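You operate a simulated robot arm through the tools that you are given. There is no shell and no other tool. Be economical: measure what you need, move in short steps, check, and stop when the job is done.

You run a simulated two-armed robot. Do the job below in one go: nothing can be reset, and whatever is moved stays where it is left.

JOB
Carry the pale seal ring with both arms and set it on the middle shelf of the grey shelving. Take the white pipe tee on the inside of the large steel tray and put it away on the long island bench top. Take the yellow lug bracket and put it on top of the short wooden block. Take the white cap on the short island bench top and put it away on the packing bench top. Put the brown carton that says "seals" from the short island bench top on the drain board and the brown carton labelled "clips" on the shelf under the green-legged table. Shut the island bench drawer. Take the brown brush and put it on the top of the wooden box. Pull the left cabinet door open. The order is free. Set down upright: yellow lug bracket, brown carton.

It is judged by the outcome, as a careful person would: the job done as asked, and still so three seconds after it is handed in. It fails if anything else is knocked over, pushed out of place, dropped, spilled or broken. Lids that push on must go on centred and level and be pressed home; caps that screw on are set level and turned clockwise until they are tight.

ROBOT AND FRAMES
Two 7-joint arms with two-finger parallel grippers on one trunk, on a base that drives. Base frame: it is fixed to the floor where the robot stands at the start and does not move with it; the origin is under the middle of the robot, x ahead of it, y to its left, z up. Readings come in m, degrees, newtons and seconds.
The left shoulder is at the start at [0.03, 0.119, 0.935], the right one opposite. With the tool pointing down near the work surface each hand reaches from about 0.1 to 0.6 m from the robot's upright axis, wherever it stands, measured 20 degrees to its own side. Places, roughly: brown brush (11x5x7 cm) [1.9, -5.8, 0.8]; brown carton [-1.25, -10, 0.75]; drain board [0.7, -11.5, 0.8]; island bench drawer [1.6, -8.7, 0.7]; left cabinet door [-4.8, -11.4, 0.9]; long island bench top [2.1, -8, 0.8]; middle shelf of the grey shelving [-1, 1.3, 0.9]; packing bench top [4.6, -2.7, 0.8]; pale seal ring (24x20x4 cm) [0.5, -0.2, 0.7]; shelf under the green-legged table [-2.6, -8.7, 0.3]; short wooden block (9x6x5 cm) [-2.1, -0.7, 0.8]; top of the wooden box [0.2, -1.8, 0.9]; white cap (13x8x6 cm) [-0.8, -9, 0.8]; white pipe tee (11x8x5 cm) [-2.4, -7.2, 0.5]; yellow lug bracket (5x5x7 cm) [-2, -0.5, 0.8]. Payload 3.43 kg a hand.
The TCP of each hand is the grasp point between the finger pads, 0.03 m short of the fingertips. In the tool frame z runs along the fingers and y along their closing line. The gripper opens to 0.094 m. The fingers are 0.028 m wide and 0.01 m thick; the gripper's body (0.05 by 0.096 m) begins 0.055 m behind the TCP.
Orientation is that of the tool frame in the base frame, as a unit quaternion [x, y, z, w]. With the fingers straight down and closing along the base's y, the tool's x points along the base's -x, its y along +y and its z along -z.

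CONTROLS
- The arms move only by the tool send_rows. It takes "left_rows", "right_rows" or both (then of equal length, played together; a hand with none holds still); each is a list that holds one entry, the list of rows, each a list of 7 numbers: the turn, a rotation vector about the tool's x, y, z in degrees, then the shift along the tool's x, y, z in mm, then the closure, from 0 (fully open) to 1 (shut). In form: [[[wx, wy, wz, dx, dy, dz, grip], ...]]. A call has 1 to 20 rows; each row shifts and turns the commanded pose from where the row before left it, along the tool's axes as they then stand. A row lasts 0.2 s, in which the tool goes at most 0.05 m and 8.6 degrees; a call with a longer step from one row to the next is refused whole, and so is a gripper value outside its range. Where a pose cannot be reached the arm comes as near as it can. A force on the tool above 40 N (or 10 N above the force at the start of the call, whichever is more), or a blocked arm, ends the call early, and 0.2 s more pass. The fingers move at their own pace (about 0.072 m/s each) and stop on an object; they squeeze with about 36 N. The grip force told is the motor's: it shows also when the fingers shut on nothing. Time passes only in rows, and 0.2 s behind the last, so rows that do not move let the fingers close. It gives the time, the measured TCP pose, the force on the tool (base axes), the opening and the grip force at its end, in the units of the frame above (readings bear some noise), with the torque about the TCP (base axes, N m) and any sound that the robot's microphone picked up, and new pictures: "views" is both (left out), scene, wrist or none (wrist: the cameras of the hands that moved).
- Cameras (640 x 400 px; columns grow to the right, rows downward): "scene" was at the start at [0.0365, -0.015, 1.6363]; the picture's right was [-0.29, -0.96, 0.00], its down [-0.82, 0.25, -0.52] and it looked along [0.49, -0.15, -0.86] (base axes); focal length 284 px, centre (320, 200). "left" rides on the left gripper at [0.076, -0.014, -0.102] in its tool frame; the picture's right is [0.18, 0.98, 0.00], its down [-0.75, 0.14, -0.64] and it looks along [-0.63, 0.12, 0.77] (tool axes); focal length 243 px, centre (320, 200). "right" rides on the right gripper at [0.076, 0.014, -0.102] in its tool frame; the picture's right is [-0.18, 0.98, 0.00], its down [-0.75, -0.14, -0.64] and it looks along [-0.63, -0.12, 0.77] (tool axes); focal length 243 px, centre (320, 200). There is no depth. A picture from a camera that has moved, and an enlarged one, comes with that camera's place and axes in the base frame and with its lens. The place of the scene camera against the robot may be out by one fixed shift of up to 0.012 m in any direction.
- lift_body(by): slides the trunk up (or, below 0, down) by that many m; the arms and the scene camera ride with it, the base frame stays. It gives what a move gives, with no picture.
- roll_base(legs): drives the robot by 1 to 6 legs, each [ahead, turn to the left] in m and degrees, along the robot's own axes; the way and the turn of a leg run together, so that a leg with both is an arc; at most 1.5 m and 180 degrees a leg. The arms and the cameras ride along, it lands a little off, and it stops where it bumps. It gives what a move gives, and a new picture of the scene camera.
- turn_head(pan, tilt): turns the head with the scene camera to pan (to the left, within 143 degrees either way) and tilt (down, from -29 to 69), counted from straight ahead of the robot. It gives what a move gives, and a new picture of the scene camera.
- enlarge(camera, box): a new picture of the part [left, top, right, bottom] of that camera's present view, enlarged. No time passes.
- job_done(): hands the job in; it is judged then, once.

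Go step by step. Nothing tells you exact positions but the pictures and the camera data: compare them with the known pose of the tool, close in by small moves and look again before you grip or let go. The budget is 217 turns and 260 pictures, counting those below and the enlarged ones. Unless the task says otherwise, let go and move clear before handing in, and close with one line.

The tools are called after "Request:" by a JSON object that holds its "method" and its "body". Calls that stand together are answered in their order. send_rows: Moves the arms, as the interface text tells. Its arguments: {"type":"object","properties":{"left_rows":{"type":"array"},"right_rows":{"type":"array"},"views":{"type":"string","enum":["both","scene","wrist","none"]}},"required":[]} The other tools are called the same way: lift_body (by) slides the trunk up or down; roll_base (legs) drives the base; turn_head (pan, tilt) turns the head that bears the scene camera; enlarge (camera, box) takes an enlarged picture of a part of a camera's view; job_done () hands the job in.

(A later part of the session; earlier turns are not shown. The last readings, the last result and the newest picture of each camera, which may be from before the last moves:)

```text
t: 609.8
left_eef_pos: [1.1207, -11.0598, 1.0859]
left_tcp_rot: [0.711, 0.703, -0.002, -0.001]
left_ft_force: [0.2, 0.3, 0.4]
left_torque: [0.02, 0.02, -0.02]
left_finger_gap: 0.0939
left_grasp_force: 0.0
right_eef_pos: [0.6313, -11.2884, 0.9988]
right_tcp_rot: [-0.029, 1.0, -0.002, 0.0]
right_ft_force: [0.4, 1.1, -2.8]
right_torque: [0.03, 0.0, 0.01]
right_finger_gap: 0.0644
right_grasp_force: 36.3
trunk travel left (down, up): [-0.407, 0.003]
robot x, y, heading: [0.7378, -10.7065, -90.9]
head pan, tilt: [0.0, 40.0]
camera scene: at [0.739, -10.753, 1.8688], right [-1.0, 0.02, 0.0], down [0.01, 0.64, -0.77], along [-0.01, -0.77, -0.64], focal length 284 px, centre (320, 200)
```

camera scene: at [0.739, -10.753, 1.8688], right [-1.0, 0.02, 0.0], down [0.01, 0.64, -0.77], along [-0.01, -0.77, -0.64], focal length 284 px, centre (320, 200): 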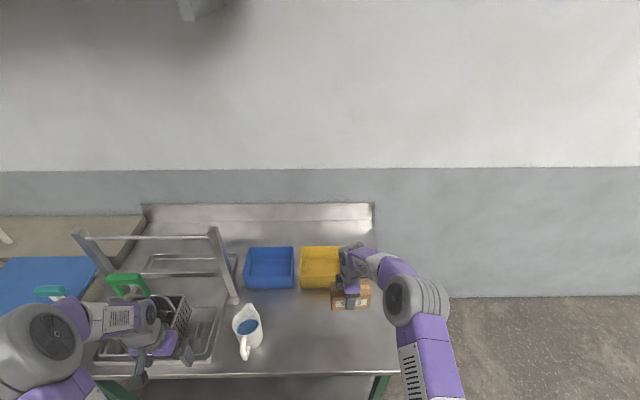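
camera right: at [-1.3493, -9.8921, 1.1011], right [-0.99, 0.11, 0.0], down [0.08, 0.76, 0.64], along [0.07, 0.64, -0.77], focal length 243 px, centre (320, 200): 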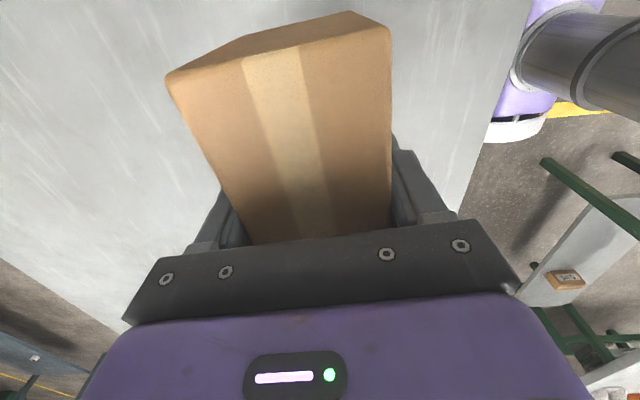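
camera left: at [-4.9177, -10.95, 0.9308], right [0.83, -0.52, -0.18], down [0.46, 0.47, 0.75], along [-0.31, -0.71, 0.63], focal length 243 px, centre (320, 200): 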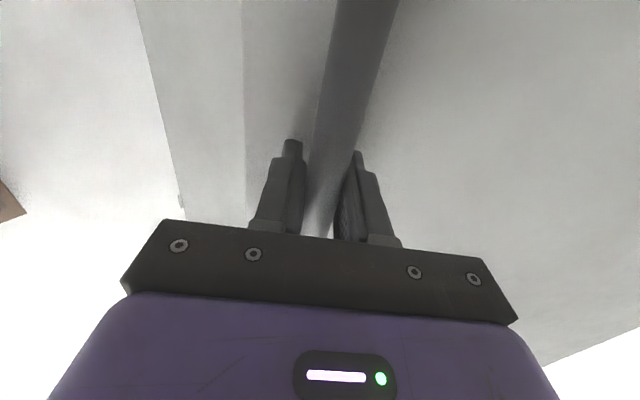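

The carton hangs over the clear drain board. I'll lower it to contact.

Request:
{"method": "send_rows", "body": {"right_rows": [[[0, 0, 0, -10, 0, 30, 1], [0, 0, 0, 0, 0, 30, 1], [0, 0, 0, 0, 0, 25, 1], [0, 0, 0, 0, 0, 20, 1], [0, 0, 0, 0, 0, 10, 1], [0, 0, 0, 0, 0, 5, 1], [0, 0, 0, 0, 0, 4, 1], [0, 0, 0, 0, 0, 4, 1], [0, 0, 0, 0, 0, 4, 1], [0, 0, 0, 0, 0, 4, 1], [0, 0, 0, 0, 0, 4, 1], [0, 0, 0, 0, 0, 4, 1], [0, 0, 0, 0, 0, 4, 1], [0, 0, 0, 0, 0, 4, 1], [0, 0, 0, 0, 0, 4, 1]]], "views": "none"}}

```text
t: 613.0
left_eef_pos: [1.1212, -11.0572, 1.0881]
left_tcp_rot: [0.711, 0.703, -0.003, 0.001]
left_ft_force: [0.1, -0.9, 0.0]
left_torque: [0.02, -0.01, 0.0]
left_finger_gap: 0.094
left_grasp_force: 0.0
right_eef_pos: [0.6427, -11.2885, 0.8492]
right_tcp_rot: [-0.027, 1.0, -0.007, 0.0]
right_ft_force: [-2.0, 4.6, 36.4]
right_torque: [1.4, 0.18, -0.02]
right_finger_gap: 0.0644
right_grasp_force: 36.2
trunk travel left (down, up): [-0.407, 0.003]
robot x, y, heading: [0.738, -10.705, -90.8]
head pan, tilt: [0.0, 40.0]
```

Contact. I'll ease, open, rise and check.

Request:
{"method": "send_rows", "body": {"right_rows": [[[0, 0, 0, 0, 0, -6, 1], [0, 0, 0, 0, 0, 0, 0.5], [0, 0, 0, 0, 0, 0, 0.05], [0, 0, 0, 0, 0, 0, 0.05], [0, 0, 0, 0, 0, -10, 0.05], [0, 0, 0, 0, 0, -30, 0.05], [0, 0, 0, 0, 0, -40, 0.05], [0, 0, 0, 0, 0, -40, 0.05], [0, 0, 0, 0, 0, -40, 0.05], [0, 0, 0, 0, 0, 0, 0.05]]], "views": "wrist"}}

```text
t: 615.2
left_eef_pos: [1.122, -11.0604, 1.0868]
left_tcp_rot: [0.711, 0.703, -0.001, -0.001]
left_ft_force: [-0.7, 0.1, -0.1]
left_torque: [-0.03, -0.01, -0.01]
left_finger_gap: 0.094
left_grasp_force: 0.1
right_eef_pos: [0.64, -11.2903, 1.0104]
right_tcp_rot: [-0.029, 1.0, -0.002, 0.0]
right_ft_force: [0.1, 0.5, 0.5]
right_torque: [-0.01, 0.01, 0.03]
right_finger_gap: 0.0893
right_grasp_force: 0.0
trunk travel left (down, up): [-0.407, 0.003]
robot x, y, heading: [0.7372, -10.7007, -90.7]
head pan, tilt: [0.0, 40.0]
camera right: at [0.5628, -11.279, 1.1118], right [0.13, 0.99, 0.0], down [0.76, -0.1, 0.64], along [0.64, -0.08, -0.77], focal length 243 px, centre (320, 200)
```

right: 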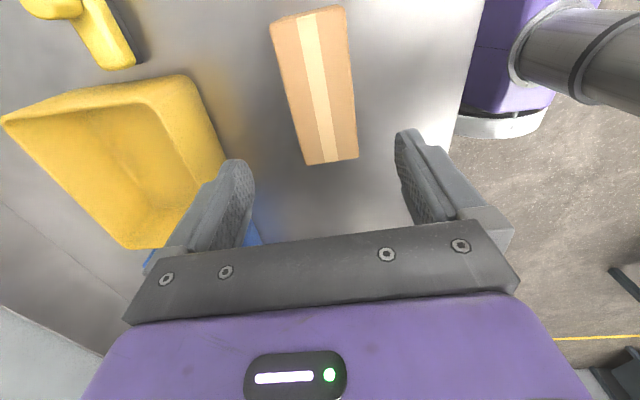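

SEALS stands on the drain board. Now for the cap at about [-0.845, -9.01]: I'll drive to the island's east side facing west, with the left hand to pick.

Request:
{"method": "roll_base", "body": {"legs": [[-0.3, 0], [0, -144.6], [1.5, 0], [0.32, 0], [0, 55.3]]}}

```text
t: 634.4
left_eef_pos: [-0.6572, -9.3092, 1.0864]
left_tcp_rot: [1.0, 0.012, -0.002, -0.001]
left_ft_force: [0.3, 1.1, -0.9]
left_torque: [0.04, 0.0, 0.01]
left_finger_gap: 0.0941
left_grasp_force: 0.0
right_eef_pos: [-0.9032, -8.8342, 1.0096]
right_tcp_rot: [0.675, 0.738, -0.002, -0.002]
right_ft_force: [-0.7, -0.5, -0.2]
right_torque: [0.03, 0.0, 0.01]
right_finger_gap: 0.0896
right_grasp_force: 0.0
trunk travel left (down, up): [-0.407, 0.003]
robot x, y, heading: [-0.3119, -8.9134, -179.0]
head pan, tilt: [0.0, 40.0]
camera scene: at [-0.3653, -8.909, 1.8688], right [-0.02, 1.0, 0.0], down [0.64, 0.01, -0.77], along [-0.77, -0.01, -0.64], focal length 284 px, centre (320, 200)
```

scene: 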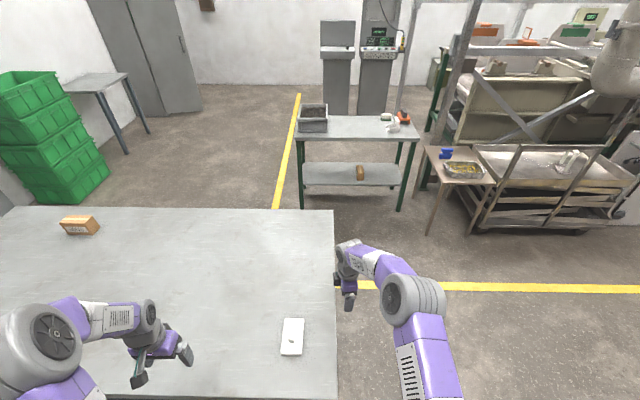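

The cap is at [-0.841, -9.016]. I'll bring the left hand over it and move the right hand aside.

Request:
{"method": "send_rows", "body": {"left_rows": [[[0, 0, 0, -23, -36.6, 15, 0], [0, 0, 0, -23, -36.6, 15, 0], [0, 0, 0, -23, -36.6, 15, 0], [0, 0, 0, -23, -36.6, 15, 0], [0, 0, 0, -23, -36.6, 15, 0], [0, 0, 0, -23, -36.6, 15, 0], [0, 0, 0, -23, -36.6, 15, 0], [0, 0, 0, -23, -36.6, 15, 0], [0, 0, 0, 0, 0, 0, 0]]], "right_rows": [[[0, 0, 0, 20, 20, -5, 0], [0, 0, 0, 20, 20, -5, 0], [0, 0, 0, 20, 20, -5, 0], [0, 0, 0, 20, 20, -5, 0], [0, 0, 0, 20, 20, -5, 0], [0, 0, 0, 10, 20, -5, 0], [0, 0, 0, 0, 20, -5, 0], [0, 0, 0, 0, 20, -5, 0], [0, 0, 0, 0, 0, 0, 0]]], "views": "none"}}

Request:
{"method": "enlarge", "body": {"camera": "left", "box": [0, 0, 640, 400]}}

```text
t: 636.4
left_eef_pos: [-0.8473, -9.0194, 0.9675]
left_tcp_rot: [1.0, 0.011, -0.001, -0.003]
left_ft_force: [0.3, -0.5, 0.3]
left_torque: [0.0, 0.01, 0.0]
left_finger_gap: 0.0941
left_grasp_force: 0.0
right_eef_pos: [-0.7505, -8.712, 1.0497]
right_tcp_rot: [0.675, 0.738, -0.002, -0.002]
right_ft_force: [-0.6, -0.6, -0.1]
right_torque: [0.03, 0.03, 0.04]
right_finger_gap: 0.0942
right_grasp_force: 0.0
trunk travel left (down, up): [-0.407, 0.003]
robot x, y, heading: [-0.3124, -8.9127, -179.2]
head pan, tilt: [0.0, 40.0]
```

```text
1.00 times, centred on (320, 200) of left (not enlarged: the box is as wide or as high as the picture)
camera zoom: at [-0.7707, -9.0051, 1.0711], right [0.21, -0.98, 0.0], down [-0.75, -0.16, 0.64], along [-0.63, -0.13, -0.77], focal length 243 px, centre (320, 200)
```

zoom: 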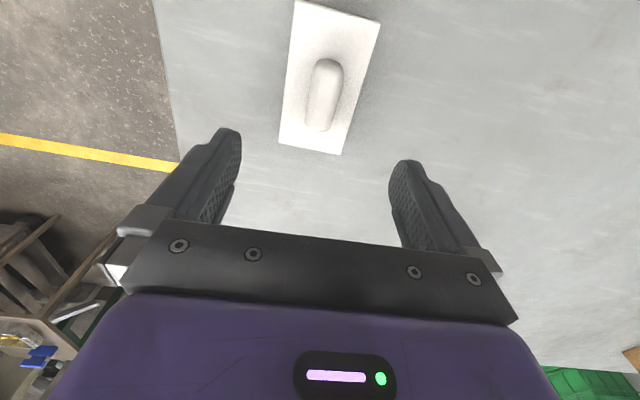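

The cap has an elongated ridge along x centred near [-0.836, -9.022]. I'll descend and grip the ridge.

Request:
{"method": "send_rows", "body": {"left_rows": [[[0, 0, 0, 11, 2.6, 25, 0], [0, 0, 0, 0, 0, 25, 0], [0, 0, 0, 0, 0, 25, 0], [0, 0, 0, 0, 0, 15, 0], [0, 0, 0, 0, 0, 10, 0.3], [0, 0, 0, 0, 0, 5, 0.3], [0, 0, 0, 0, 0, 0, 0.3]]], "views": "wrist"}}

```text
t: 638.0
left_eef_pos: [-0.8369, -9.0226, 0.863]
left_tcp_rot: [1.0, 0.012, -0.002, -0.001]
left_ft_force: [1.4, 0.0, -1.0]
left_torque: [-0.02, 0.02, 0.0]
left_finger_gap: 0.0658
left_grasp_force: 0.1
right_eef_pos: [-0.7519, -8.7109, 1.0502]
right_tcp_rot: [0.674, 0.739, -0.002, -0.002]
right_ft_force: [0.0, -0.1, -0.6]
right_torque: [0.0, -0.02, 0.0]
right_finger_gap: 0.0939
right_grasp_force: 0.0
trunk travel left (down, up): [-0.407, 0.003]
robot x, y, heading: [-0.3095, -8.9118, -179.1]
head pan, tilt: [0.0, 40.0]
camera left: at [-0.7606, -9.007, 0.9655], right [0.21, -0.98, 0.0], down [-0.75, -0.16, 0.64], along [-0.63, -0.13, -0.77], focal length 243 px, centre (320, 200)
```

left: 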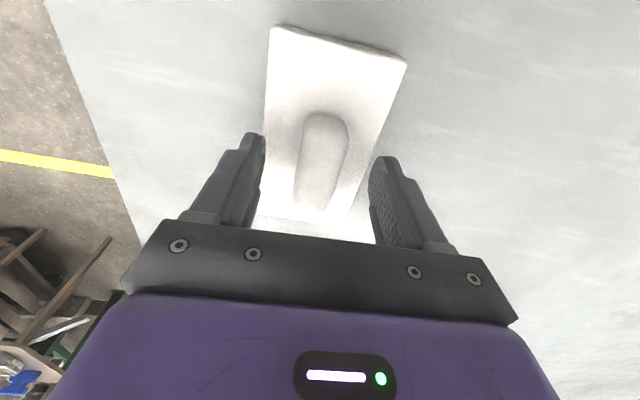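

The ridge sits slightly lower, so I'll lower 13 mm more, close and lift.

Request:
{"method": "send_rows", "body": {"left_rows": [[[0, 0, 0, 0, 0, 8, 0.3], [0, 0, 0, 0, 0, 5, 0.3], [0, 0, 0, 0, 0, 0, 0.7], [0, 0, 0, 0, 0, 0, 1], [0, 0, 0, 0, 0, 0, 1], [0, 0, 0, 0, 0, 0, 1], [0, 0, 0, 0, 0, -10, 1], [0, 0, 0, 0, 0, -30, 1], [0, 0, 0, 0, 0, -40, 1], [0, 0, 0, 0, 0, -40, 1], [0, 0, 0, 0, 0, -40, 1], [0, 0, 0, 0, 0, 0, 1]]], "views": "wrist"}}

```text
t: 640.6
left_eef_pos: [-0.8405, -9.021, 1.0126]
left_tcp_rot: [1.0, 0.011, -0.001, 0.0]
left_ft_force: [-0.3, 0.2, -0.6]
left_torque: [0.03, -0.01, 0.0]
left_finger_gap: 0.029
left_grasp_force: 35.2
right_eef_pos: [-0.752, -8.7105, 1.0493]
right_tcp_rot: [0.674, 0.739, -0.001, -0.002]
right_ft_force: [-0.4, 0.2, -0.3]
right_torque: [0.01, -0.06, 0.0]
right_finger_gap: 0.0943
right_grasp_force: 0.1
trunk travel left (down, up): [-0.407, 0.003]
robot x, y, heading: [-0.3113, -8.9126, -179.1]
head pan, tilt: [0.0, 40.0]
camera left: at [-0.7629, -9.0059, 1.114], right [0.21, -0.98, 0.0], down [-0.75, -0.16, 0.64], along [-0.63, -0.13, -0.77], focal length 243 px, centre (320, 200)
```

left: 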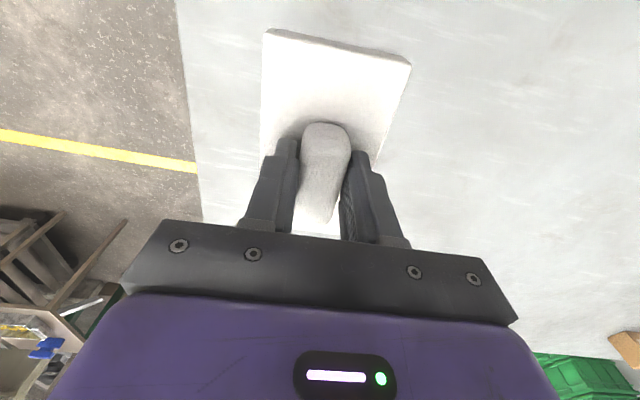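

The cap is held in the left hand. Next I'll fetch the brush with the right hand, driving to the brush table's west side.

Request:
{"method": "roll_base", "body": {"legs": [[-0.1, 0], [0, -109.3], [1.5, 0], [1.5, 0], [0.38, 0], [0, -71.7]]}}

```text
t: 665.2
left_eef_pos: [1.4454, -5.7231, 1.0121]
left_tcp_rot: [0.018, 1.0, -0.002, 0.001]
left_ft_force: [0.0, 0.0, 0.2]
left_torque: [0.01, -0.01, 0.0]
left_finger_gap: 0.0293
left_grasp_force: 36.6
right_eef_pos: [1.3399, -6.0275, 1.0491]
right_tcp_rot: [0.717, -0.697, 0.001, -0.001]
right_ft_force: [-0.1, 0.9, 0.7]
right_torque: [0.0, -0.05, 0.02]
right_finger_gap: 0.094
right_grasp_force: 0.0
trunk travel left (down, up): [-0.407, 0.003]
robot x, y, heading: [0.9164, -5.795, -2.5]
head pan, tilt: [0.0, 40.0]
camera scene: at [0.9703, -5.7963, 1.8688], right [-0.05, -1.0, 0.0], down [-0.64, 0.03, -0.77], along [0.77, -0.03, -0.64], focal length 284 px, centre (320, 200)
```

scene: 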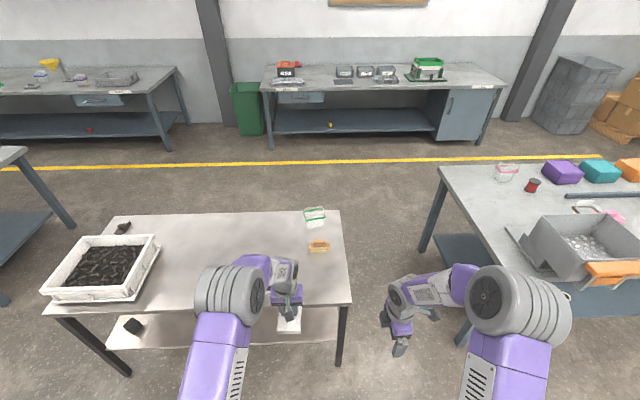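

The brown brush is near pixel (319, 247) on the table. I'll zoom in.

Request:
{"method": "enlarge", "body": {"camera": "scene", "box": [240, 190, 400, 340]}}

```text
2.67 times, centred on (320, 265) of scene
camera zoom: at [0.9703, -5.7963, 1.8688], right [-0.05, -1.0, 0.0], down [-0.64, 0.03, -0.77], along [0.77, -0.03, -0.64], focal length 758 px, centre (320, 27)
```

zoom: 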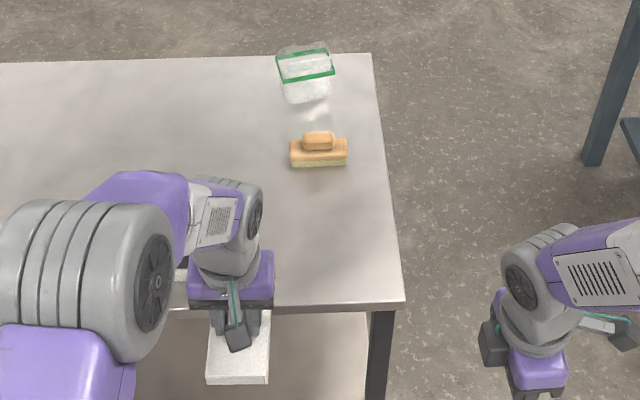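

The brush lies with its long axis along y, centred near [1.872, -5.829], and the right hand is already yawed correctly for it. I'll drive in and position above it.

Request:
{"method": "roll_base", "body": {"legs": [[0, 12], [0.37, 0], [0, -9.5]]}}

Request:
{"method": "send_rows", "body": {"left_rows": [[[0, 0, 0, 10, 20, -10, 1], [0, 0, 0, 10, 20, -10, 1], [0, 0, 0, 10, 20, -10, 1], [0, 0, 0, 10, 20, -10, 1], [0, 0, 0, 10, 20, -10, 1], [0, 0, 0, 0, 0, 0, 1]]], "right_rows": [[[0, 0, 0, -22, -30, 18, 0], [0, 0, 0, -22, -30, 18, 0], [0, 0, 0, -22, -30, 18, 0], [0, 0, 0, -22, -30, 18, 0], [0, 0, 0, -22, -30, 18, 0], [0, 0, 0, 0, 0, 0, 0]]], "views": "none"}}

Request:
{"method": "enlarge", "body": {"camera": "right", "box": [0, 0, 640, 400]}}

```text
t: 669.0
left_eef_pos: [1.8048, -5.6428, 1.0113]
left_tcp_rot: [-0.001, 1.0, -0.002, 0.002]
left_ft_force: [-0.7, -0.2, 0.0]
left_torque: [0.02, 0.03, 0.02]
left_finger_gap: 0.029
left_grasp_force: 36.3
right_eef_pos: [1.7125, -5.95, 1.0489]
right_tcp_rot: [0.731, -0.682, 0.001, -0.002]
right_ft_force: [0.3, -1.1, 0.3]
right_torque: [0.01, -0.01, -0.03]
right_finger_gap: 0.094
right_grasp_force: 0.1
trunk travel left (down, up): [-0.407, 0.003]
robot x, y, heading: [1.2777, -5.7369, -0.2]
head pan, tilt: [0.0, 40.0]
camera scene: at [1.3338, -5.7347, 1.8688], right [0.0, -1.0, 0.0], down [-0.64, 0.0, -0.77], along [0.77, 0.0, -0.64], focal length 284 px, centre (320, 200)
```

scene: 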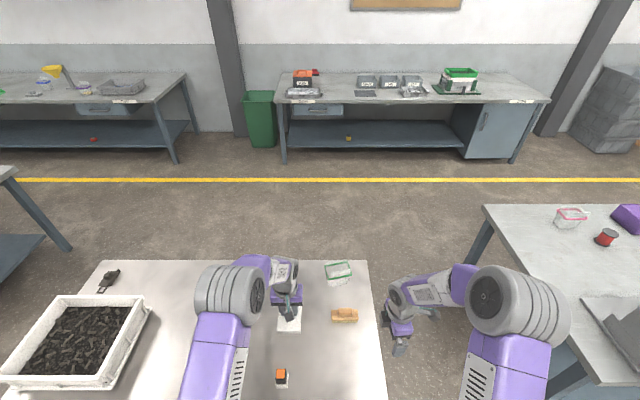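

```text
t: 670.4
left_eef_pos: [1.7559, -5.5424, 1.0622]
left_tcp_rot: [-0.001, 1.0, -0.001, 0.002]
left_ft_force: [0.1, -0.8, 0.0]
left_torque: [0.02, 0.04, 0.0]
left_finger_gap: 0.0293
left_grasp_force: 35.5
right_eef_pos: [1.8541, -5.8294, 0.9607]
right_tcp_rot: [0.732, -0.681, 0.001, -0.002]
right_ft_force: [-0.2, -0.1, -0.2]
right_torque: [0.02, -0.04, -0.02]
right_finger_gap: 0.0939
right_grasp_force: 0.1
trunk travel left (down, up): [-0.407, 0.003]
robot x, y, heading: [1.2747, -5.7398, -0.2]
head pan, tilt: [0.0, 40.0]
```

```text
1.00 times, centred on (320, 200) of right (not enlarged: the box is as wide or as high as the picture)
camera zoom: at [1.845, -5.9067, 1.0618], right [-0.99, 0.11, 0.0], down [0.08, 0.76, 0.64], along [0.08, 0.64, -0.77], focal length 243 px, centre (320, 200)
```

zoom: 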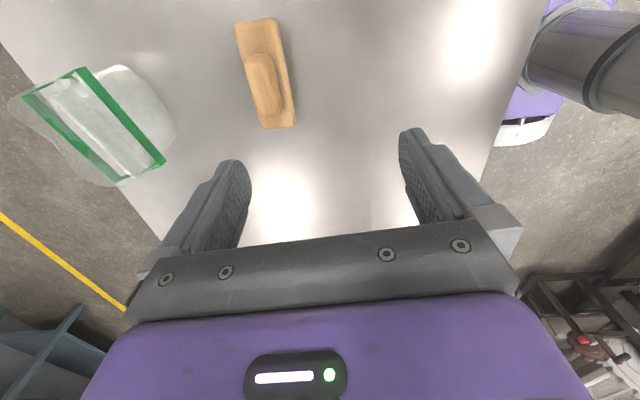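

The brush is about 4 cm further forward. I'll correct and descend partway.

Request:
{"method": "send_rows", "body": {"right_rows": [[[0, 0, 4, 16, -21, 10, 0], [0, 0, 0, 16, -21, 20, 0], [0, 0, 0, 0, 0, 25, 0], [0, 0, 0, 0, 0, 15, 0], [0, 0, 0, 0, 0, 0, 0]]], "views": "wrist"}}

```text
t: 671.6
left_eef_pos: [1.7556, -5.5409, 1.0625]
left_tcp_rot: [-0.002, 1.0, -0.002, 0.002]
left_ft_force: [-0.3, -0.3, -0.6]
left_torque: [0.01, -0.06, 0.0]
left_finger_gap: 0.0293
left_grasp_force: 36.2
right_eef_pos: [1.8966, -5.8596, 0.891]
right_tcp_rot: [0.708, -0.706, 0.002, -0.002]
right_ft_force: [0.8, -0.9, 0.9]
right_torque: [0.0, 0.0, -0.02]
right_finger_gap: 0.094
right_grasp_force: 0.0
trunk travel left (down, up): [-0.407, 0.003]
robot x, y, heading: [1.2799, -5.7362, -0.1]
head pan, tilt: [0.0, 40.0]
camera right: at [1.8827, -5.9356, 0.9925], right [-0.98, 0.18, 0.0], down [0.14, 0.75, 0.64], along [0.12, 0.63, -0.77], focal length 243 px, centre (320, 200)
```

right: 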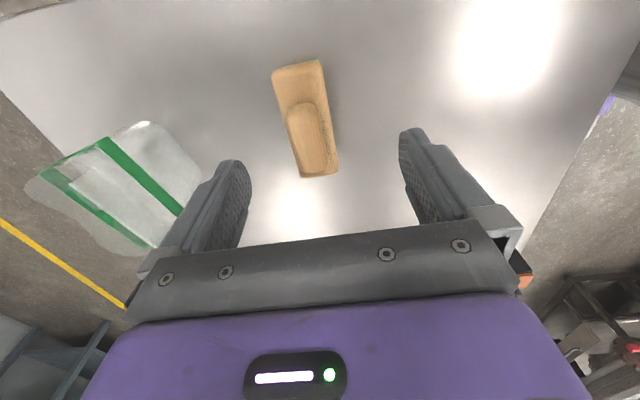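

Parallax shows the table is lower: brush block top z≈0.75, centre [1.916, -5.844]. I'll drive 6 cm in, lower the trunk 10 cm, correct and look again.

Request:
{"method": "roll_base", "body": {"legs": [[0.06, 0]]}}

Request:
{"method": "lift_body", "body": {"by": -0.1}}

Request:
{"method": "send_rows", "body": {"right_rows": [[[0, 0, 0, -8, 20, 0, 0], [0, 0, 0, -8, 20, 0, 0], [0, 0, 0, 0, 0, 0, 0]]], "views": "wrist"}}

```text
t: 672.6
left_eef_pos: [1.8148, -5.5401, 1.0614]
left_tcp_rot: [-0.002, 1.0, -0.002, 0.001]
left_ft_force: [-0.3, 0.0, -0.5]
left_torque: [-0.01, 0.0, -0.03]
left_finger_gap: 0.0294
left_grasp_force: 36.0
right_eef_pos: [1.9569, -5.8592, 0.8905]
right_tcp_rot: [0.707, -0.707, 0.002, -0.001]
right_ft_force: [-0.1, -0.5, -0.3]
right_torque: [-0.01, 0.03, -0.03]
right_finger_gap: 0.0941
right_grasp_force: 0.0
trunk travel left (down, up): [-0.407, 0.003]
robot x, y, heading: [1.3351, -5.7411, -0.1]
head pan, tilt: [0.0, 40.0]
camera scene: at [1.3934, -5.7343, 1.8688], right [0.0, -1.0, 0.0], down [-0.64, 0.0, -0.77], along [0.77, 0.0, -0.64], focal length 284 px, centre (320, 200)
```

scene: 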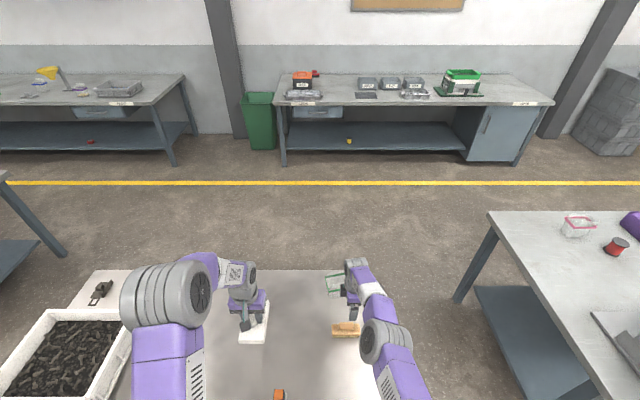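

```text
t: 673.4
left_eef_pos: [1.8128, -5.5404, 1.0016]
left_tcp_rot: [-0.002, 1.0, -0.002, 0.002]
left_ft_force: [0.2, 0.9, -0.4]
left_torque: [0.01, 0.02, 0.01]
left_finger_gap: 0.0291
left_grasp_force: 35.7
right_eef_pos: [1.958, -5.8592, 0.8377]
right_tcp_rot: [0.707, -0.707, 0.0, -0.001]
right_ft_force: [-5.5, 0.8, 12.5]
right_torque: [0.06, 0.76, 0.0]
right_finger_gap: 0.0943
right_grasp_force: 0.1
trunk travel left (down, up): [-0.347, 0.063]
robot x, y, heading: [1.3347, -5.7362, -0.3]
head pan, tilt: [0.0, 40.0]
stopped: the force on the tool passed its limit at 64 N (the readings are from after the stop); the commanded pose is now the measured one
```

```text
t: 674.2
left_eef_pos: [1.8147, -5.5409, 1.001]
left_tcp_rot: [-0.002, 1.0, -0.003, 0.001]
left_ft_force: [0.1, 0.7, -0.3]
left_torque: [0.0, 0.0, 0.03]
left_finger_gap: 0.0291
left_grasp_force: 35.4
right_eef_pos: [1.9193, -5.8434, 0.8379]
right_tcp_rot: [0.708, -0.707, 0.001, -0.002]
right_ft_force: [-0.2, -1.2, -1.1]
right_torque: [-0.01, 0.01, -0.02]
right_finger_gap: 0.094
right_grasp_force: 0.1
trunk travel left (down, up): [-0.347, 0.063]
robot x, y, heading: [1.3341, -5.7416, -0.1]
head pan, tilt: [0.0, 40.0]
camera right: at [1.9042, -5.9201, 0.9389], right [-0.98, 0.18, 0.0], down [0.14, 0.75, 0.64], along [0.12, 0.63, -0.77], focal length 243 px, centre (320, 200)
```

right: 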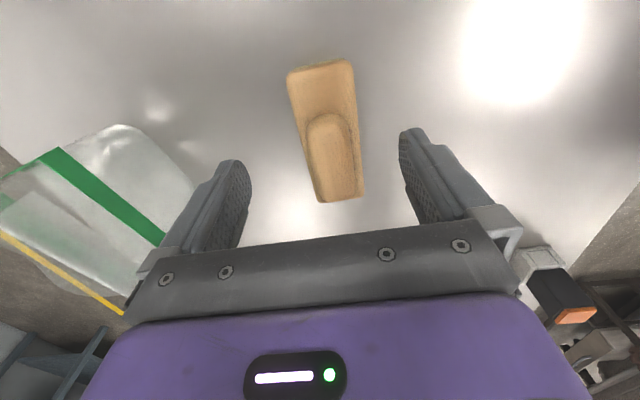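

The finger had touched the brush top, so the brush is a bit taller than thought (top z≈0.808, block width centred at [1.911, -5.846]). It is now between the fingers; I'll descend around the block and grip.

Request:
{"method": "send_rows", "body": {"right_rows": [[[0, 0, 0, 3, 9, 15, 0], [0, 0, 0, 0, 0, 20, 0], [0, 0, 0, 0, 0, 14, 0], [0, 0, 0, 0, 0, 8, 0], [0, 0, 0, 0, 0, 0, 0.4], [0, 0, 0, 0, 0, 0, 1], [0, 0, 0, 0, 0, 0, 1], [0, 0, 0, 0, 0, 0, 1], [0, 0, 0, 0, 0, 0, 1]]], "views": "wrist"}}

```text
t: 676.2
left_eef_pos: [1.8145, -5.5395, 1.0019]
left_tcp_rot: [-0.002, 1.0, -0.002, 0.001]
left_ft_force: [0.6, 0.6, 0.5]
left_torque: [0.01, 0.01, -0.01]
left_finger_gap: 0.0293
left_grasp_force: 36.4
right_eef_pos: [1.9094, -5.8465, 0.7812]
right_tcp_rot: [0.707, -0.707, 0.002, -0.002]
right_ft_force: [1.2, -0.6, 2.3]
right_torque: [-0.06, 0.01, -0.01]
right_finger_gap: 0.0434
right_grasp_force: 36.4
trunk travel left (down, up): [-0.347, 0.063]
robot x, y, heading: [1.3355, -5.7411, -0.3]
head pan, tilt: [0.0, 40.0]
camera right: at [1.8952, -5.9228, 0.8827], right [-0.98, 0.18, 0.0], down [0.14, 0.75, 0.64], along [0.12, 0.63, -0.77], focal length 243 px, centre (320, 200)
```

right: 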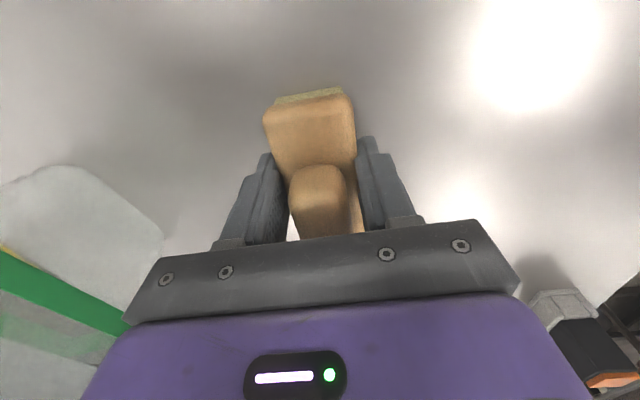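

The brush is gripped. I'll lift, raise the trunk and drive north to the wooden box's east side.

Request:
{"method": "send_rows", "body": {"right_rows": [[[0, 0, 0, 0, 0, -15, 1], [0, 0, 0, 0, 0, -40, 1], [0, 0, 0, 0, 0, -40, 1], [0, 0, 0, 0, 5, -40, 1], [0, 0, 0, 0, 10, -40, 1], [0, 0, 0, 0, 10, -40, 1], [0, 0, 0, 0, 0, 0, 1]]], "views": "none"}}

Request:
{"method": "lift_body", "body": {"by": 0.06}}

Request:
{"method": "roll_base", "body": {"legs": [[-0.3, 0], [0, 86], [1.5, 0], [1.5, 0], [0, 29], [0.9, 0]]}}

```text
t: 677.8
left_eef_pos: [1.8149, -5.5422, 1.0018]
left_tcp_rot: [-0.002, 1.0, -0.002, 0.001]
left_ft_force: [0.6, 0.8, 0.3]
left_torque: [0.02, 0.01, 0.0]
left_finger_gap: 0.0293
left_grasp_force: 35.5
right_eef_pos: [1.8837, -5.8462, 0.9957]
right_tcp_rot: [0.708, -0.706, 0.0, -0.001]
right_ft_force: [-0.2, -0.4, -1.4]
right_torque: [0.01, 0.02, -0.02]
right_finger_gap: 0.043
right_grasp_force: 36.0
trunk travel left (down, up): [-0.347, 0.063]
robot x, y, heading: [1.3365, -5.7389, -0.3]
head pan, tilt: [0.0, 40.0]
```

```text
t: 678.8
left_eef_pos: [1.8139, -5.5412, 1.061]
left_tcp_rot: [-0.001, 1.0, -0.002, 0.0]
left_ft_force: [0.4, -0.4, 0.2]
left_torque: [0.0, 0.01, 0.0]
left_finger_gap: 0.0291
left_grasp_force: 35.4
right_eef_pos: [1.8846, -5.8458, 1.0556]
right_tcp_rot: [0.708, -0.706, 0.001, 0.0]
right_ft_force: [0.5, -0.4, -2.0]
right_torque: [-0.01, 0.0, 0.04]
right_finger_gap: 0.0434
right_grasp_force: 36.0
trunk travel left (down, up): [-0.407, 0.003]
robot x, y, heading: [1.3361, -5.742, 0.0]
head pan, tilt: [0.0, 40.0]
```

```text
t: 704.3
left_eef_pos: [0.3768, -1.6218, 1.0608]
left_tcp_rot: [0.856, -0.517, -0.001, -0.001]
left_ft_force: [0.2, 0.1, -0.9]
left_torque: [0.0, -0.01, 0.0]
left_finger_gap: 0.029
left_grasp_force: 35.7
right_eef_pos: [0.6158, -1.4186, 1.0555]
right_tcp_rot: [0.971, 0.237, 0.0, 0.0]
right_ft_force: [0.1, 1.2, -0.9]
right_torque: [0.0, 0.0, 0.04]
right_finger_gap: 0.0431
right_grasp_force: 35.9
trunk travel left (down, up): [-0.407, 0.003]
robot x, y, heading: [0.77, -1.9543, 117.1]
head pan, tilt: [0.0, 40.0]
camera scene: at [0.7499, -1.9001, 1.8688], right [0.89, 0.46, 0.0], down [0.29, -0.57, -0.77], along [-0.35, 0.68, -0.64], focal length 284 px, centre (320, 200)
```

scene: 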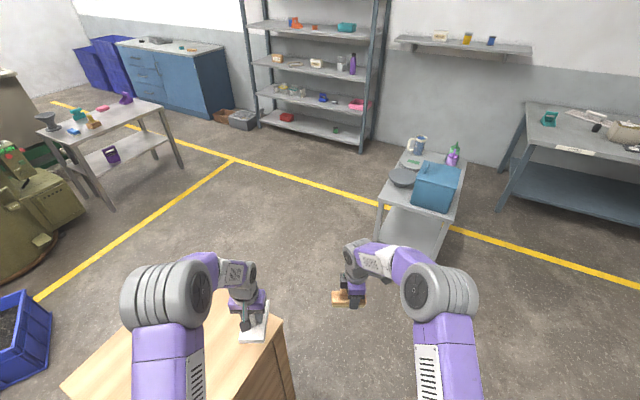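

I can see the ring and bracket still in place. I'll turn to face the wooden box so the brush hangs over its top.

Request:
{"method": "roll_base", "body": {"legs": [[0, 63]]}}

Request:
{"method": "enlarge", "body": {"camera": "right", "box": [0, 0, 640, 400]}}

```text
t: 707.5
left_eef_pos: [0.2938, -2.1491, 1.0619]
left_tcp_rot: [1.0, -0.001, 0.0, -0.001]
left_ft_force: [0.3, -0.2, -0.2]
left_torque: [0.01, 0.0, 0.0]
left_finger_gap: 0.0289
left_grasp_force: 35.4
right_eef_pos: [0.2261, -1.846, 1.055]
right_tcp_rot: [0.708, 0.706, -0.001, -0.001]
right_ft_force: [0.4, 0.0, -1.0]
right_torque: [0.04, -0.01, 0.0]
right_finger_gap: 0.0434
right_grasp_force: 36.3
trunk travel left (down, up): [-0.407, 0.003]
robot x, y, heading: [0.7711, -1.9547, 179.6]
head pan, tilt: [0.0, 40.0]
camera scene: at [0.72, -1.9489, 1.8688], right [0.01, 1.0, 0.0], down [0.64, -0.01, -0.77], along [-0.77, 0.01, -0.64], focal length 284 px, centre (320, 200)
```

scene: 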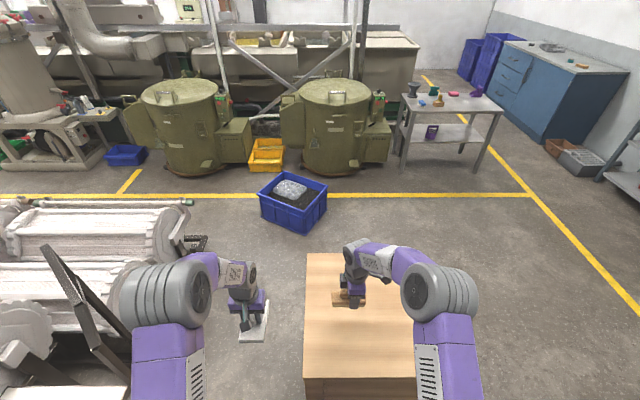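

```text
1.00 times, centred on (320, 200) of right (not enlarged: the box is as wide or as high as the picture)
camera zoom: at [0.2404, -1.7686, 1.1569], right [0.98, -0.19, 0.0], down [-0.14, -0.75, 0.64], along [-0.12, -0.63, -0.77], focal length 243 px, centre (320, 200)
```

zoom: 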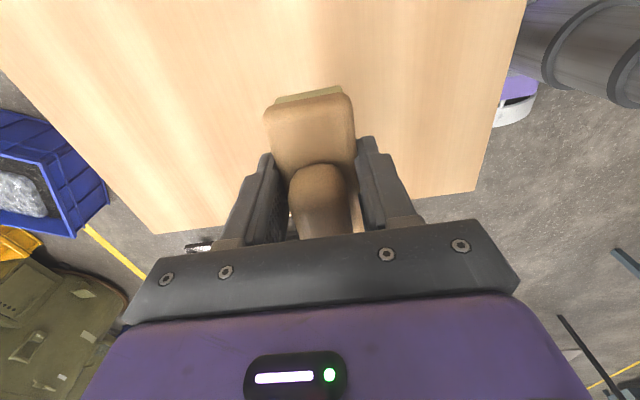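

I'll move 7 cm towards the middle of the box top and lower to contact.

Request:
{"method": "send_rows", "body": {"right_rows": [[[0, 0, 0, 35, 0, 0, 1], [0, 0, 0, 35, 0, 10, 1], [0, 0, 0, 0, 0, 25, 1], [0, 0, 0, 0, 0, 25, 1], [0, 0, 0, 0, 0, 12, 1], [0, 0, 0, 0, 0, 4, 1], [0, 0, 0, 0, 0, 4, 1], [0, 0, 0, 0, 0, 4, 1], [0, 0, 0, 0, 0, 4, 1], [0, 0, 0, 0, 0, 4, 1], [0, 0, 0, 0, 0, 4, 1], [0, 0, 0, 0, 0, 4, 1], [0, 0, 0, 0, 0, 4, 1], [0, 0, 0, 0, 0, 4, 1], [0, 0, 0, 0, 0, 4, 1], [0, 0, 0, 0, 0, 4, 1], [0, 0, 0, 0, 0, 4, 1], [0, 0, 0, 0, 0, 4, 1]]], "views": "wrist"}}

```text
t: 711.2
left_eef_pos: [0.2958, -2.1499, 1.0614]
left_tcp_rot: [1.0, -0.002, -0.002, -0.003]
left_ft_force: [1.0, 0.4, -0.2]
left_torque: [0.0, -0.01, -0.03]
left_finger_gap: 0.0292
left_grasp_force: 35.6
right_eef_pos: [0.2232, -1.7743, 0.9407]
right_tcp_rot: [0.708, 0.706, -0.003, -0.003]
right_ft_force: [10.2, -0.1, 23.2]
right_torque: [-0.27, -0.85, 0.11]
right_finger_gap: 0.0433
right_grasp_force: 35.9
trunk travel left (down, up): [-0.407, 0.003]
robot x, y, heading: [0.7747, -1.9538, 179.4]
head pan, tilt: [0.0, 40.0]
stopped in row 18 (right hand): the force on the tool passed its limit at 45 N (the readings are from after the stop); the commanded pose is now the measured one
camera right: at [0.2388, -1.6988, 1.0427], right [0.98, -0.19, -0.01], down [-0.14, -0.75, 0.64], along [-0.13, -0.63, -0.77], focal length 243 px, centre (320, 200)
```

right: 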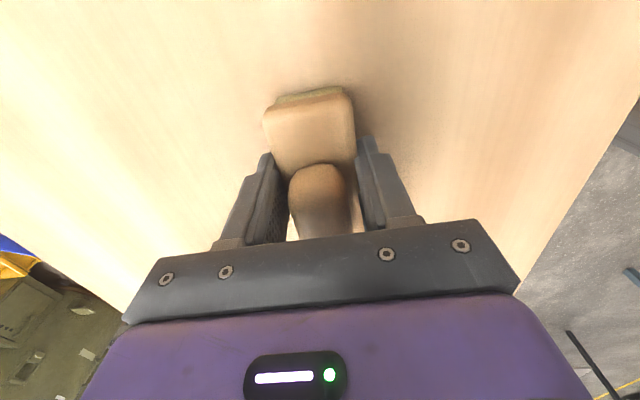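

Contact on the box top. I'll ease up, open, rise and check.

Request:
{"method": "send_rows", "body": {"right_rows": [[[0, 0, 0, 0, 0, -2, 1], [0, 0, 0, 0, 0, 0, 0.5], [0, 0, 0, 0, 0, 0, 0.15], [0, 0, 0, 0, 0, 0, 0.15], [0, 0, 0, 0, 0, -10, 0.15], [0, 0, 0, 0, 0, -30, 0.15], [0, 0, 0, 0, 0, -40, 0.15], [0, 0, 0, 0, 0, -40, 0.15], [0, 0, 0, 0, 0, -30, 0.15], [0, 0, 0, 0, 0, 0, 0.15]]], "views": "wrist"}}

```text
t: 713.4
left_eef_pos: [0.2933, -2.1502, 1.0606]
left_tcp_rot: [1.0, -0.001, -0.001, -0.002]
left_ft_force: [0.0, 0.1, -0.6]
left_torque: [0.01, -0.04, -0.03]
left_finger_gap: 0.0291
left_grasp_force: 36.0
right_eef_pos: [0.2253, -1.7732, 1.0899]
right_tcp_rot: [0.709, 0.706, -0.003, -0.002]
right_ft_force: [0.5, -0.8, 0.0]
right_torque: [0.0, -0.03, 0.05]
right_finger_gap: 0.0798
right_grasp_force: 0.1
trunk travel left (down, up): [-0.407, 0.003]
robot x, y, heading: [0.7737, -1.9524, 179.7]
head pan, tilt: [0.0, 40.0]
camera right: at [0.2402, -1.6974, 1.1916], right [0.98, -0.19, -0.01], down [-0.14, -0.75, 0.64], along [-0.13, -0.63, -0.77], focal length 243 px, centre (320, 200)
```

right: 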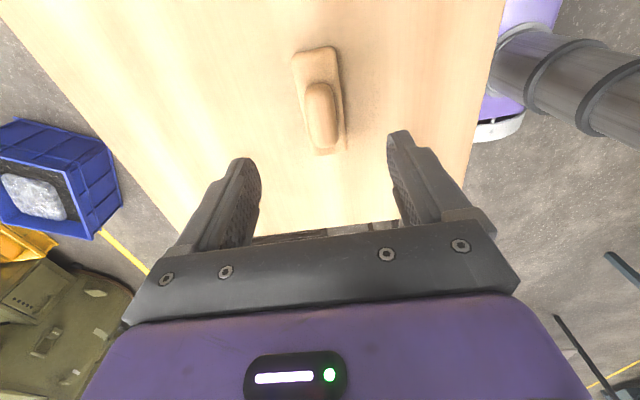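

The brush rests on the wooden box. Now the cap: I'll back away and look towards the packing bench.

Request:
{"method": "roll_base", "body": {"legs": [[-0.4, 0], [0, -160]]}}

Request:
{"method": "turn_head", "body": {"pan": -20, "tilt": 22}}

```text
t: 722.6
left_eef_pos: [1.5783, -1.636, 1.0606]
left_tcp_rot: [-0.14, 0.99, -0.002, 0.001]
left_ft_force: [0.7, 0.1, 0.3]
left_torque: [0.0, 0.01, 0.02]
left_finger_gap: 0.0289
left_grasp_force: 35.8
right_eef_pos: [1.75, -1.9782, 1.0901]
right_tcp_rot: [0.798, -0.603, 0.002, -0.003]
right_ft_force: [-0.4, -0.2, -0.4]
right_torque: [0.02, 0.02, -0.01]
right_finger_gap: 0.0799
right_grasp_force: 0.1
trunk travel left (down, up): [-0.407, 0.003]
robot x, y, heading: [1.1751, -1.9589, 15.8]
head pan, tilt: [0.0, 40.0]
camera scene: at [1.2272, -1.9373, 1.8688], right [0.27, -0.96, 0.0], down [-0.62, -0.17, -0.77], along [0.74, 0.21, -0.64], focal length 284 px, centre (320, 200)
```

scene: 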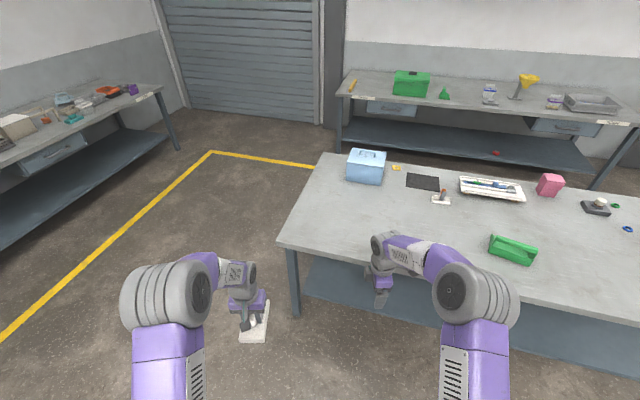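

```text
t: 723.4
left_eef_pos: [1.5788, -1.6364, 1.0626]
left_tcp_rot: [-0.139, 0.99, -0.001, 0.001]
left_ft_force: [0.3, 0.2, -1.0]
left_torque: [-0.03, 0.0, 0.0]
left_finger_gap: 0.029
left_grasp_force: 36.0
right_eef_pos: [1.7493, -1.9773, 1.0905]
right_tcp_rot: [0.798, -0.603, 0.003, -0.003]
right_ft_force: [0.0, 0.1, 0.0]
right_torque: [-0.03, -0.01, 0.01]
right_finger_gap: 0.0795
right_grasp_force: 0.0
trunk travel left (down, up): [-0.407, 0.003]
robot x, y, heading: [1.1728, -1.954, 15.5]
head pan, tilt: [-20.0, 22.0]
camera scene: at [1.2379, -1.967, 1.8969], right [-0.07, -1.0, 0.0], down [-0.37, 0.03, -0.93], along [0.92, -0.07, -0.38], focal length 284 px, centre (320, 200)
```

scene: 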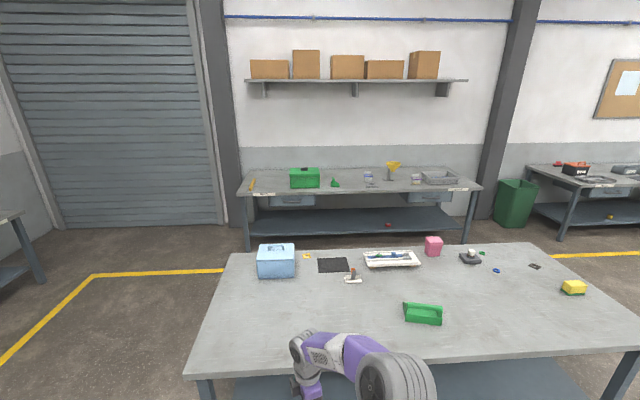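

The packing bench is along the east wall (front edge x≈4.08), with a free spot near [4.23, -1.64] between the orange item and the green box. I'll drive north around the middle table.

Request:
{"method": "roll_base", "body": {"legs": [[0, 53.2], [1.18, 0], [0, -68.7], [1.5, 0], [0.4, 0], [0, -90]]}}

Request:
{"method": "roll_base", "body": {"legs": [[0.98, 0], [0, 90]]}}

```text
t: 747.8
left_eef_pos: [3.6854, -1.4451, 1.0612]
left_tcp_rot: [0.724, 0.69, -0.002, 0.0]
left_ft_force: [-0.1, -0.9, -0.6]
left_torque: [0.02, 0.02, -0.02]
left_finger_gap: 0.0291
left_grasp_force: 36.1
right_eef_pos: [3.3069, -1.4972, 1.0902]
right_tcp_rot: [0.025, 1.0, -0.004, 0.001]
right_ft_force: [-0.6, 1.0, -0.3]
right_torque: [0.01, 0.0, 0.0]
right_finger_gap: 0.0798
right_grasp_force: 0.0
trunk travel left (down, up): [-0.407, 0.003]
robot x, y, heading: [3.5107, -0.9549, -93.0]
head pan, tilt: [-20.0, 22.0]
camera scene: at [3.4783, -1.0082, 1.897], right [-0.92, 0.39, 0.0], down [0.15, 0.34, -0.93], along [-0.36, -0.85, -0.37], focal length 284 px, centre (320, 200)
```

scene: 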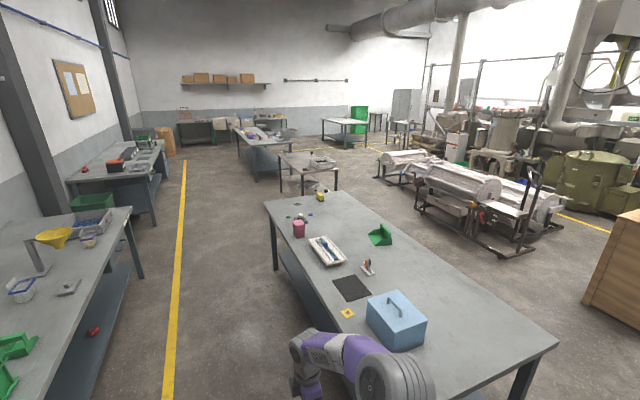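

```text
t: 756.9
left_eef_pos: [3.948, -1.7918, 1.0606]
left_tcp_rot: [0.016, 1.0, -0.002, 0.001]
left_ft_force: [0.3, -0.1, 0.1]
left_torque: [0.03, 0.01, 0.01]
left_finger_gap: 0.0291
left_grasp_force: 36.0
right_eef_pos: [4.0069, -2.1707, 1.0891]
right_tcp_rot: [-0.695, 0.719, -0.003, 0.004]
right_ft_force: [0.4, 0.1, 0.4]
right_torque: [0.03, 0.01, -0.03]
right_finger_gap: 0.0801
right_grasp_force: 0.1
trunk travel left (down, up): [-0.407, 0.003]
robot x, y, heading: [3.4707, -1.9728, -2.3]
head pan, tilt: [-20.0, 22.0]
camera scene: at [3.5213, -2.0021, 1.897], right [-0.38, -0.93, 0.0], down [-0.35, 0.14, -0.93], along [0.86, -0.35, -0.37], focal length 284 px, centre (320, 200)
```

scene: 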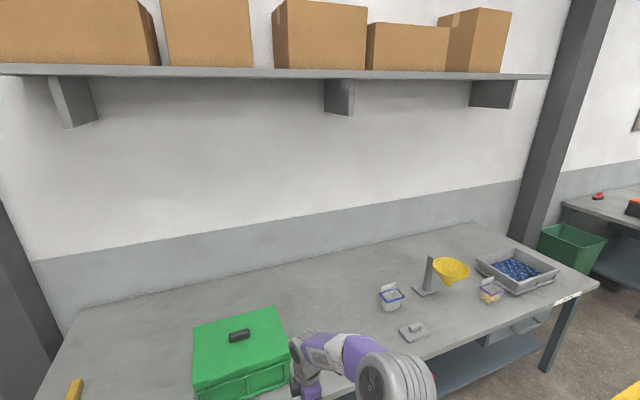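

I'll look down-left at the landing area.

Request:
{"method": "turn_head", "body": {"pan": 15, "tilt": 48}}

```text
t: 757.9
left_eef_pos: [3.9499, -1.7925, 1.061]
left_tcp_rot: [0.017, 1.0, -0.001, 0.001]
left_ft_force: [-0.2, 0.2, -0.9]
left_torque: [-0.01, -0.01, -0.01]
left_finger_gap: 0.0291
left_grasp_force: 35.8
right_eef_pos: [4.0069, -2.171, 1.0891]
right_tcp_rot: [-0.694, 0.72, -0.003, 0.003]
right_ft_force: [0.0, -0.5, 1.0]
right_torque: [-0.02, 0.02, -0.03]
right_finger_gap: 0.0802
right_grasp_force: 0.0
trunk travel left (down, up): [-0.407, 0.003]
robot x, y, heading: [3.4646, -1.9755, -2.1]
head pan, tilt: [15.0, 48.0]
camera scene: at [3.5123, -1.9498, 1.8574], right [0.22, -0.98, 0.0], down [-0.72, -0.16, -0.67], along [0.65, 0.15, -0.74], focal length 284 px, centre (320, 200)
```

scene: 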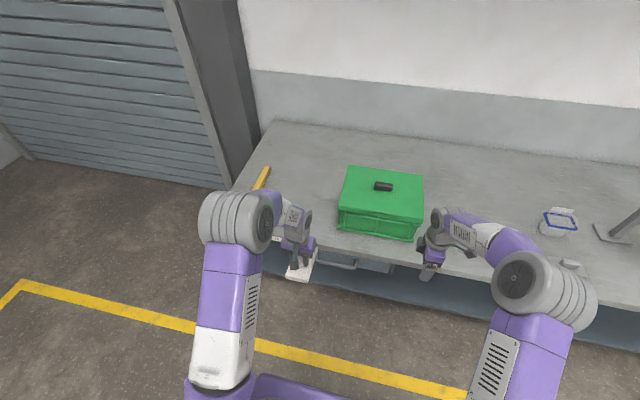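

The front edge is at about x 4.2, with free space at y -1.80 to -1.45. I'll move in so the cap hangs near [4.38, -1.63].

Request:
{"method": "roll_base", "body": {"legs": [[0, 24], [0.39, 0], [0, -22]]}}

Request:
{"method": "enlarge", "body": {"camera": "left", "box": [0, 0, 640, 400]}}

```text
t: 762.7
left_eef_pos: [4.3071, -1.6269, 1.0612]
left_tcp_rot: [-0.006, 1.0, -0.001, 0.001]
left_ft_force: [0.2, -0.4, -0.1]
left_torque: [0.01, 0.02, 0.02]
left_finger_gap: 0.0293
left_grasp_force: 35.8
right_eef_pos: [4.38, -2.0017, 1.0886]
right_tcp_rot: [0.711, -0.703, 0.003, -0.003]
right_ft_force: [0.1, -0.4, -1.4]
right_torque: [-0.01, 0.0, -0.01]
right_finger_gap: 0.0799
right_grasp_force: 0.2
trunk travel left (down, up): [-0.407, 0.003]
robot x, y, heading: [3.8317, -1.8291, 0.5]
head pan, tilt: [15.0, 48.0]
camera scene: at [3.8774, -1.8031, 1.8574], right [0.26, -0.96, 0.0], down [-0.72, -0.2, -0.67], along [0.65, 0.18, -0.74], focal length 284 px, centre (320, 200)
```

scene: 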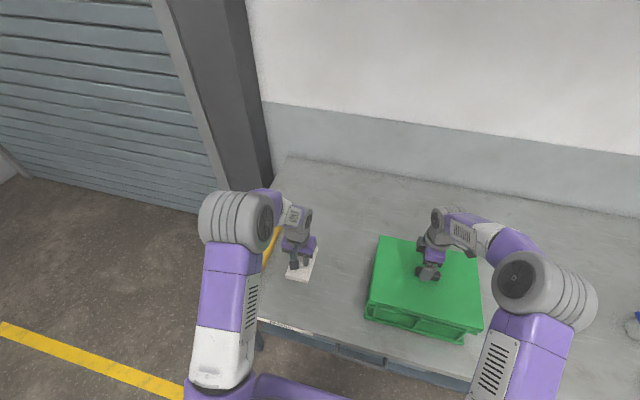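

```text
1.00 times, centred on (320, 200) of left (not enlarged: the box is as wide or as high as the picture)
camera zoom: at [4.2299, -1.6419, 1.1636], right [-0.2, 0.98, 0.0], down [0.75, 0.15, 0.64], along [0.63, 0.12, -0.77], focal length 243 px, centre (320, 200)
```

zoom: 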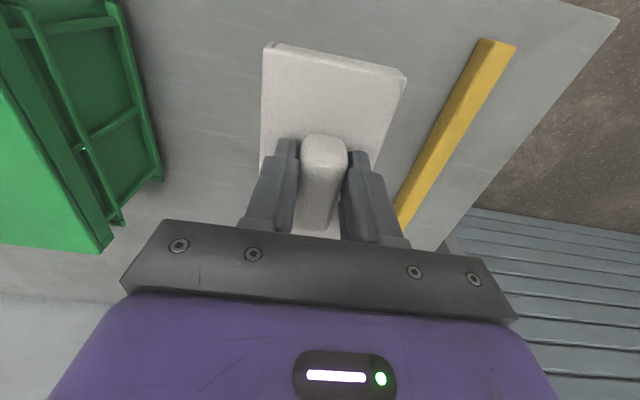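

The landing spot is clear: ruler at y≈-1.41, green box edge at y≈-1.85. I'll shift 4 cm forward and lower to contact.

Request:
{"method": "send_rows", "body": {"left_rows": [[[0, 0, 0, -20, 0, 30, 1], [0, 0, 0, -20, 0, 35, 1], [0, 0, 0, 0, 0, 35, 1], [0, 0, 0, 0, 0, 35, 1], [0, 0, 0, 0, 0, 25, 1], [0, 0, 0, 0, 0, 12, 1], [0, 0, 0, 0, 0, 5, 1], [0, 0, 0, 0, 0, 4, 1], [0, 0, 0, 0, 0, 4, 1], [0, 0, 0, 0, 0, 4, 1], [0, 0, 0, 0, 0, 4, 1], [0, 0, 0, 0, 0, 4, 1], [0, 0, 0, 0, 0, 4, 1], [0, 0, 0, 0, 0, 4, 1], [0, 0, 0, 0, 0, 4, 1], [0, 0, 0, 0, 0, 4, 1], [0, 0, 0, 0, 0, 4, 1], [0, 0, 0, 0, 0, 4, 1], [0, 0, 0, 0, 0, 4, 1], [0, 0, 0, 0, 0, 4, 1]]], "views": "wrist"}}

```text
t: 766.3
left_eef_pos: [4.351, -1.6251, 0.8527]
left_tcp_rot: [-0.005, 1.0, -0.001, 0.005]
left_ft_force: [-7.6, -1.5, 23.4]
left_torque: [0.0, -0.09, 0.01]
left_finger_gap: 0.0292
left_grasp_force: 35.9
right_eef_pos: [4.3802, -2.0016, 1.09]
right_tcp_rot: [0.711, -0.704, 0.004, -0.004]
right_ft_force: [-0.9, 0.1, -0.6]
right_torque: [0.01, 0.03, 0.0]
right_finger_gap: 0.0796
right_grasp_force: 0.0
trunk travel left (down, up): [-0.407, 0.003]
robot x, y, heading: [3.8294, -1.8294, 0.3]
head pan, tilt: [15.0, 48.0]
stopped in row 17 (left hand): the force on the tool passed its limit at 45 N (the readings are from after the stop); the commanded pose is now the measured one
camera left: at [4.2727, -1.6418, 0.9535], right [-0.2, 0.98, 0.0], down [0.75, 0.15, 0.65], along [0.64, 0.13, -0.76], focal length 243 px, centre (320, 200)
```

left: 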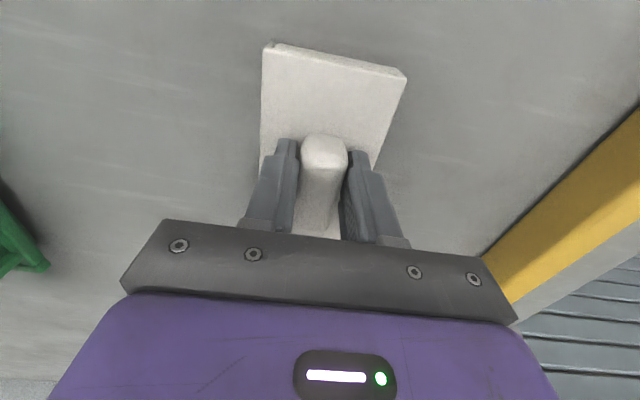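

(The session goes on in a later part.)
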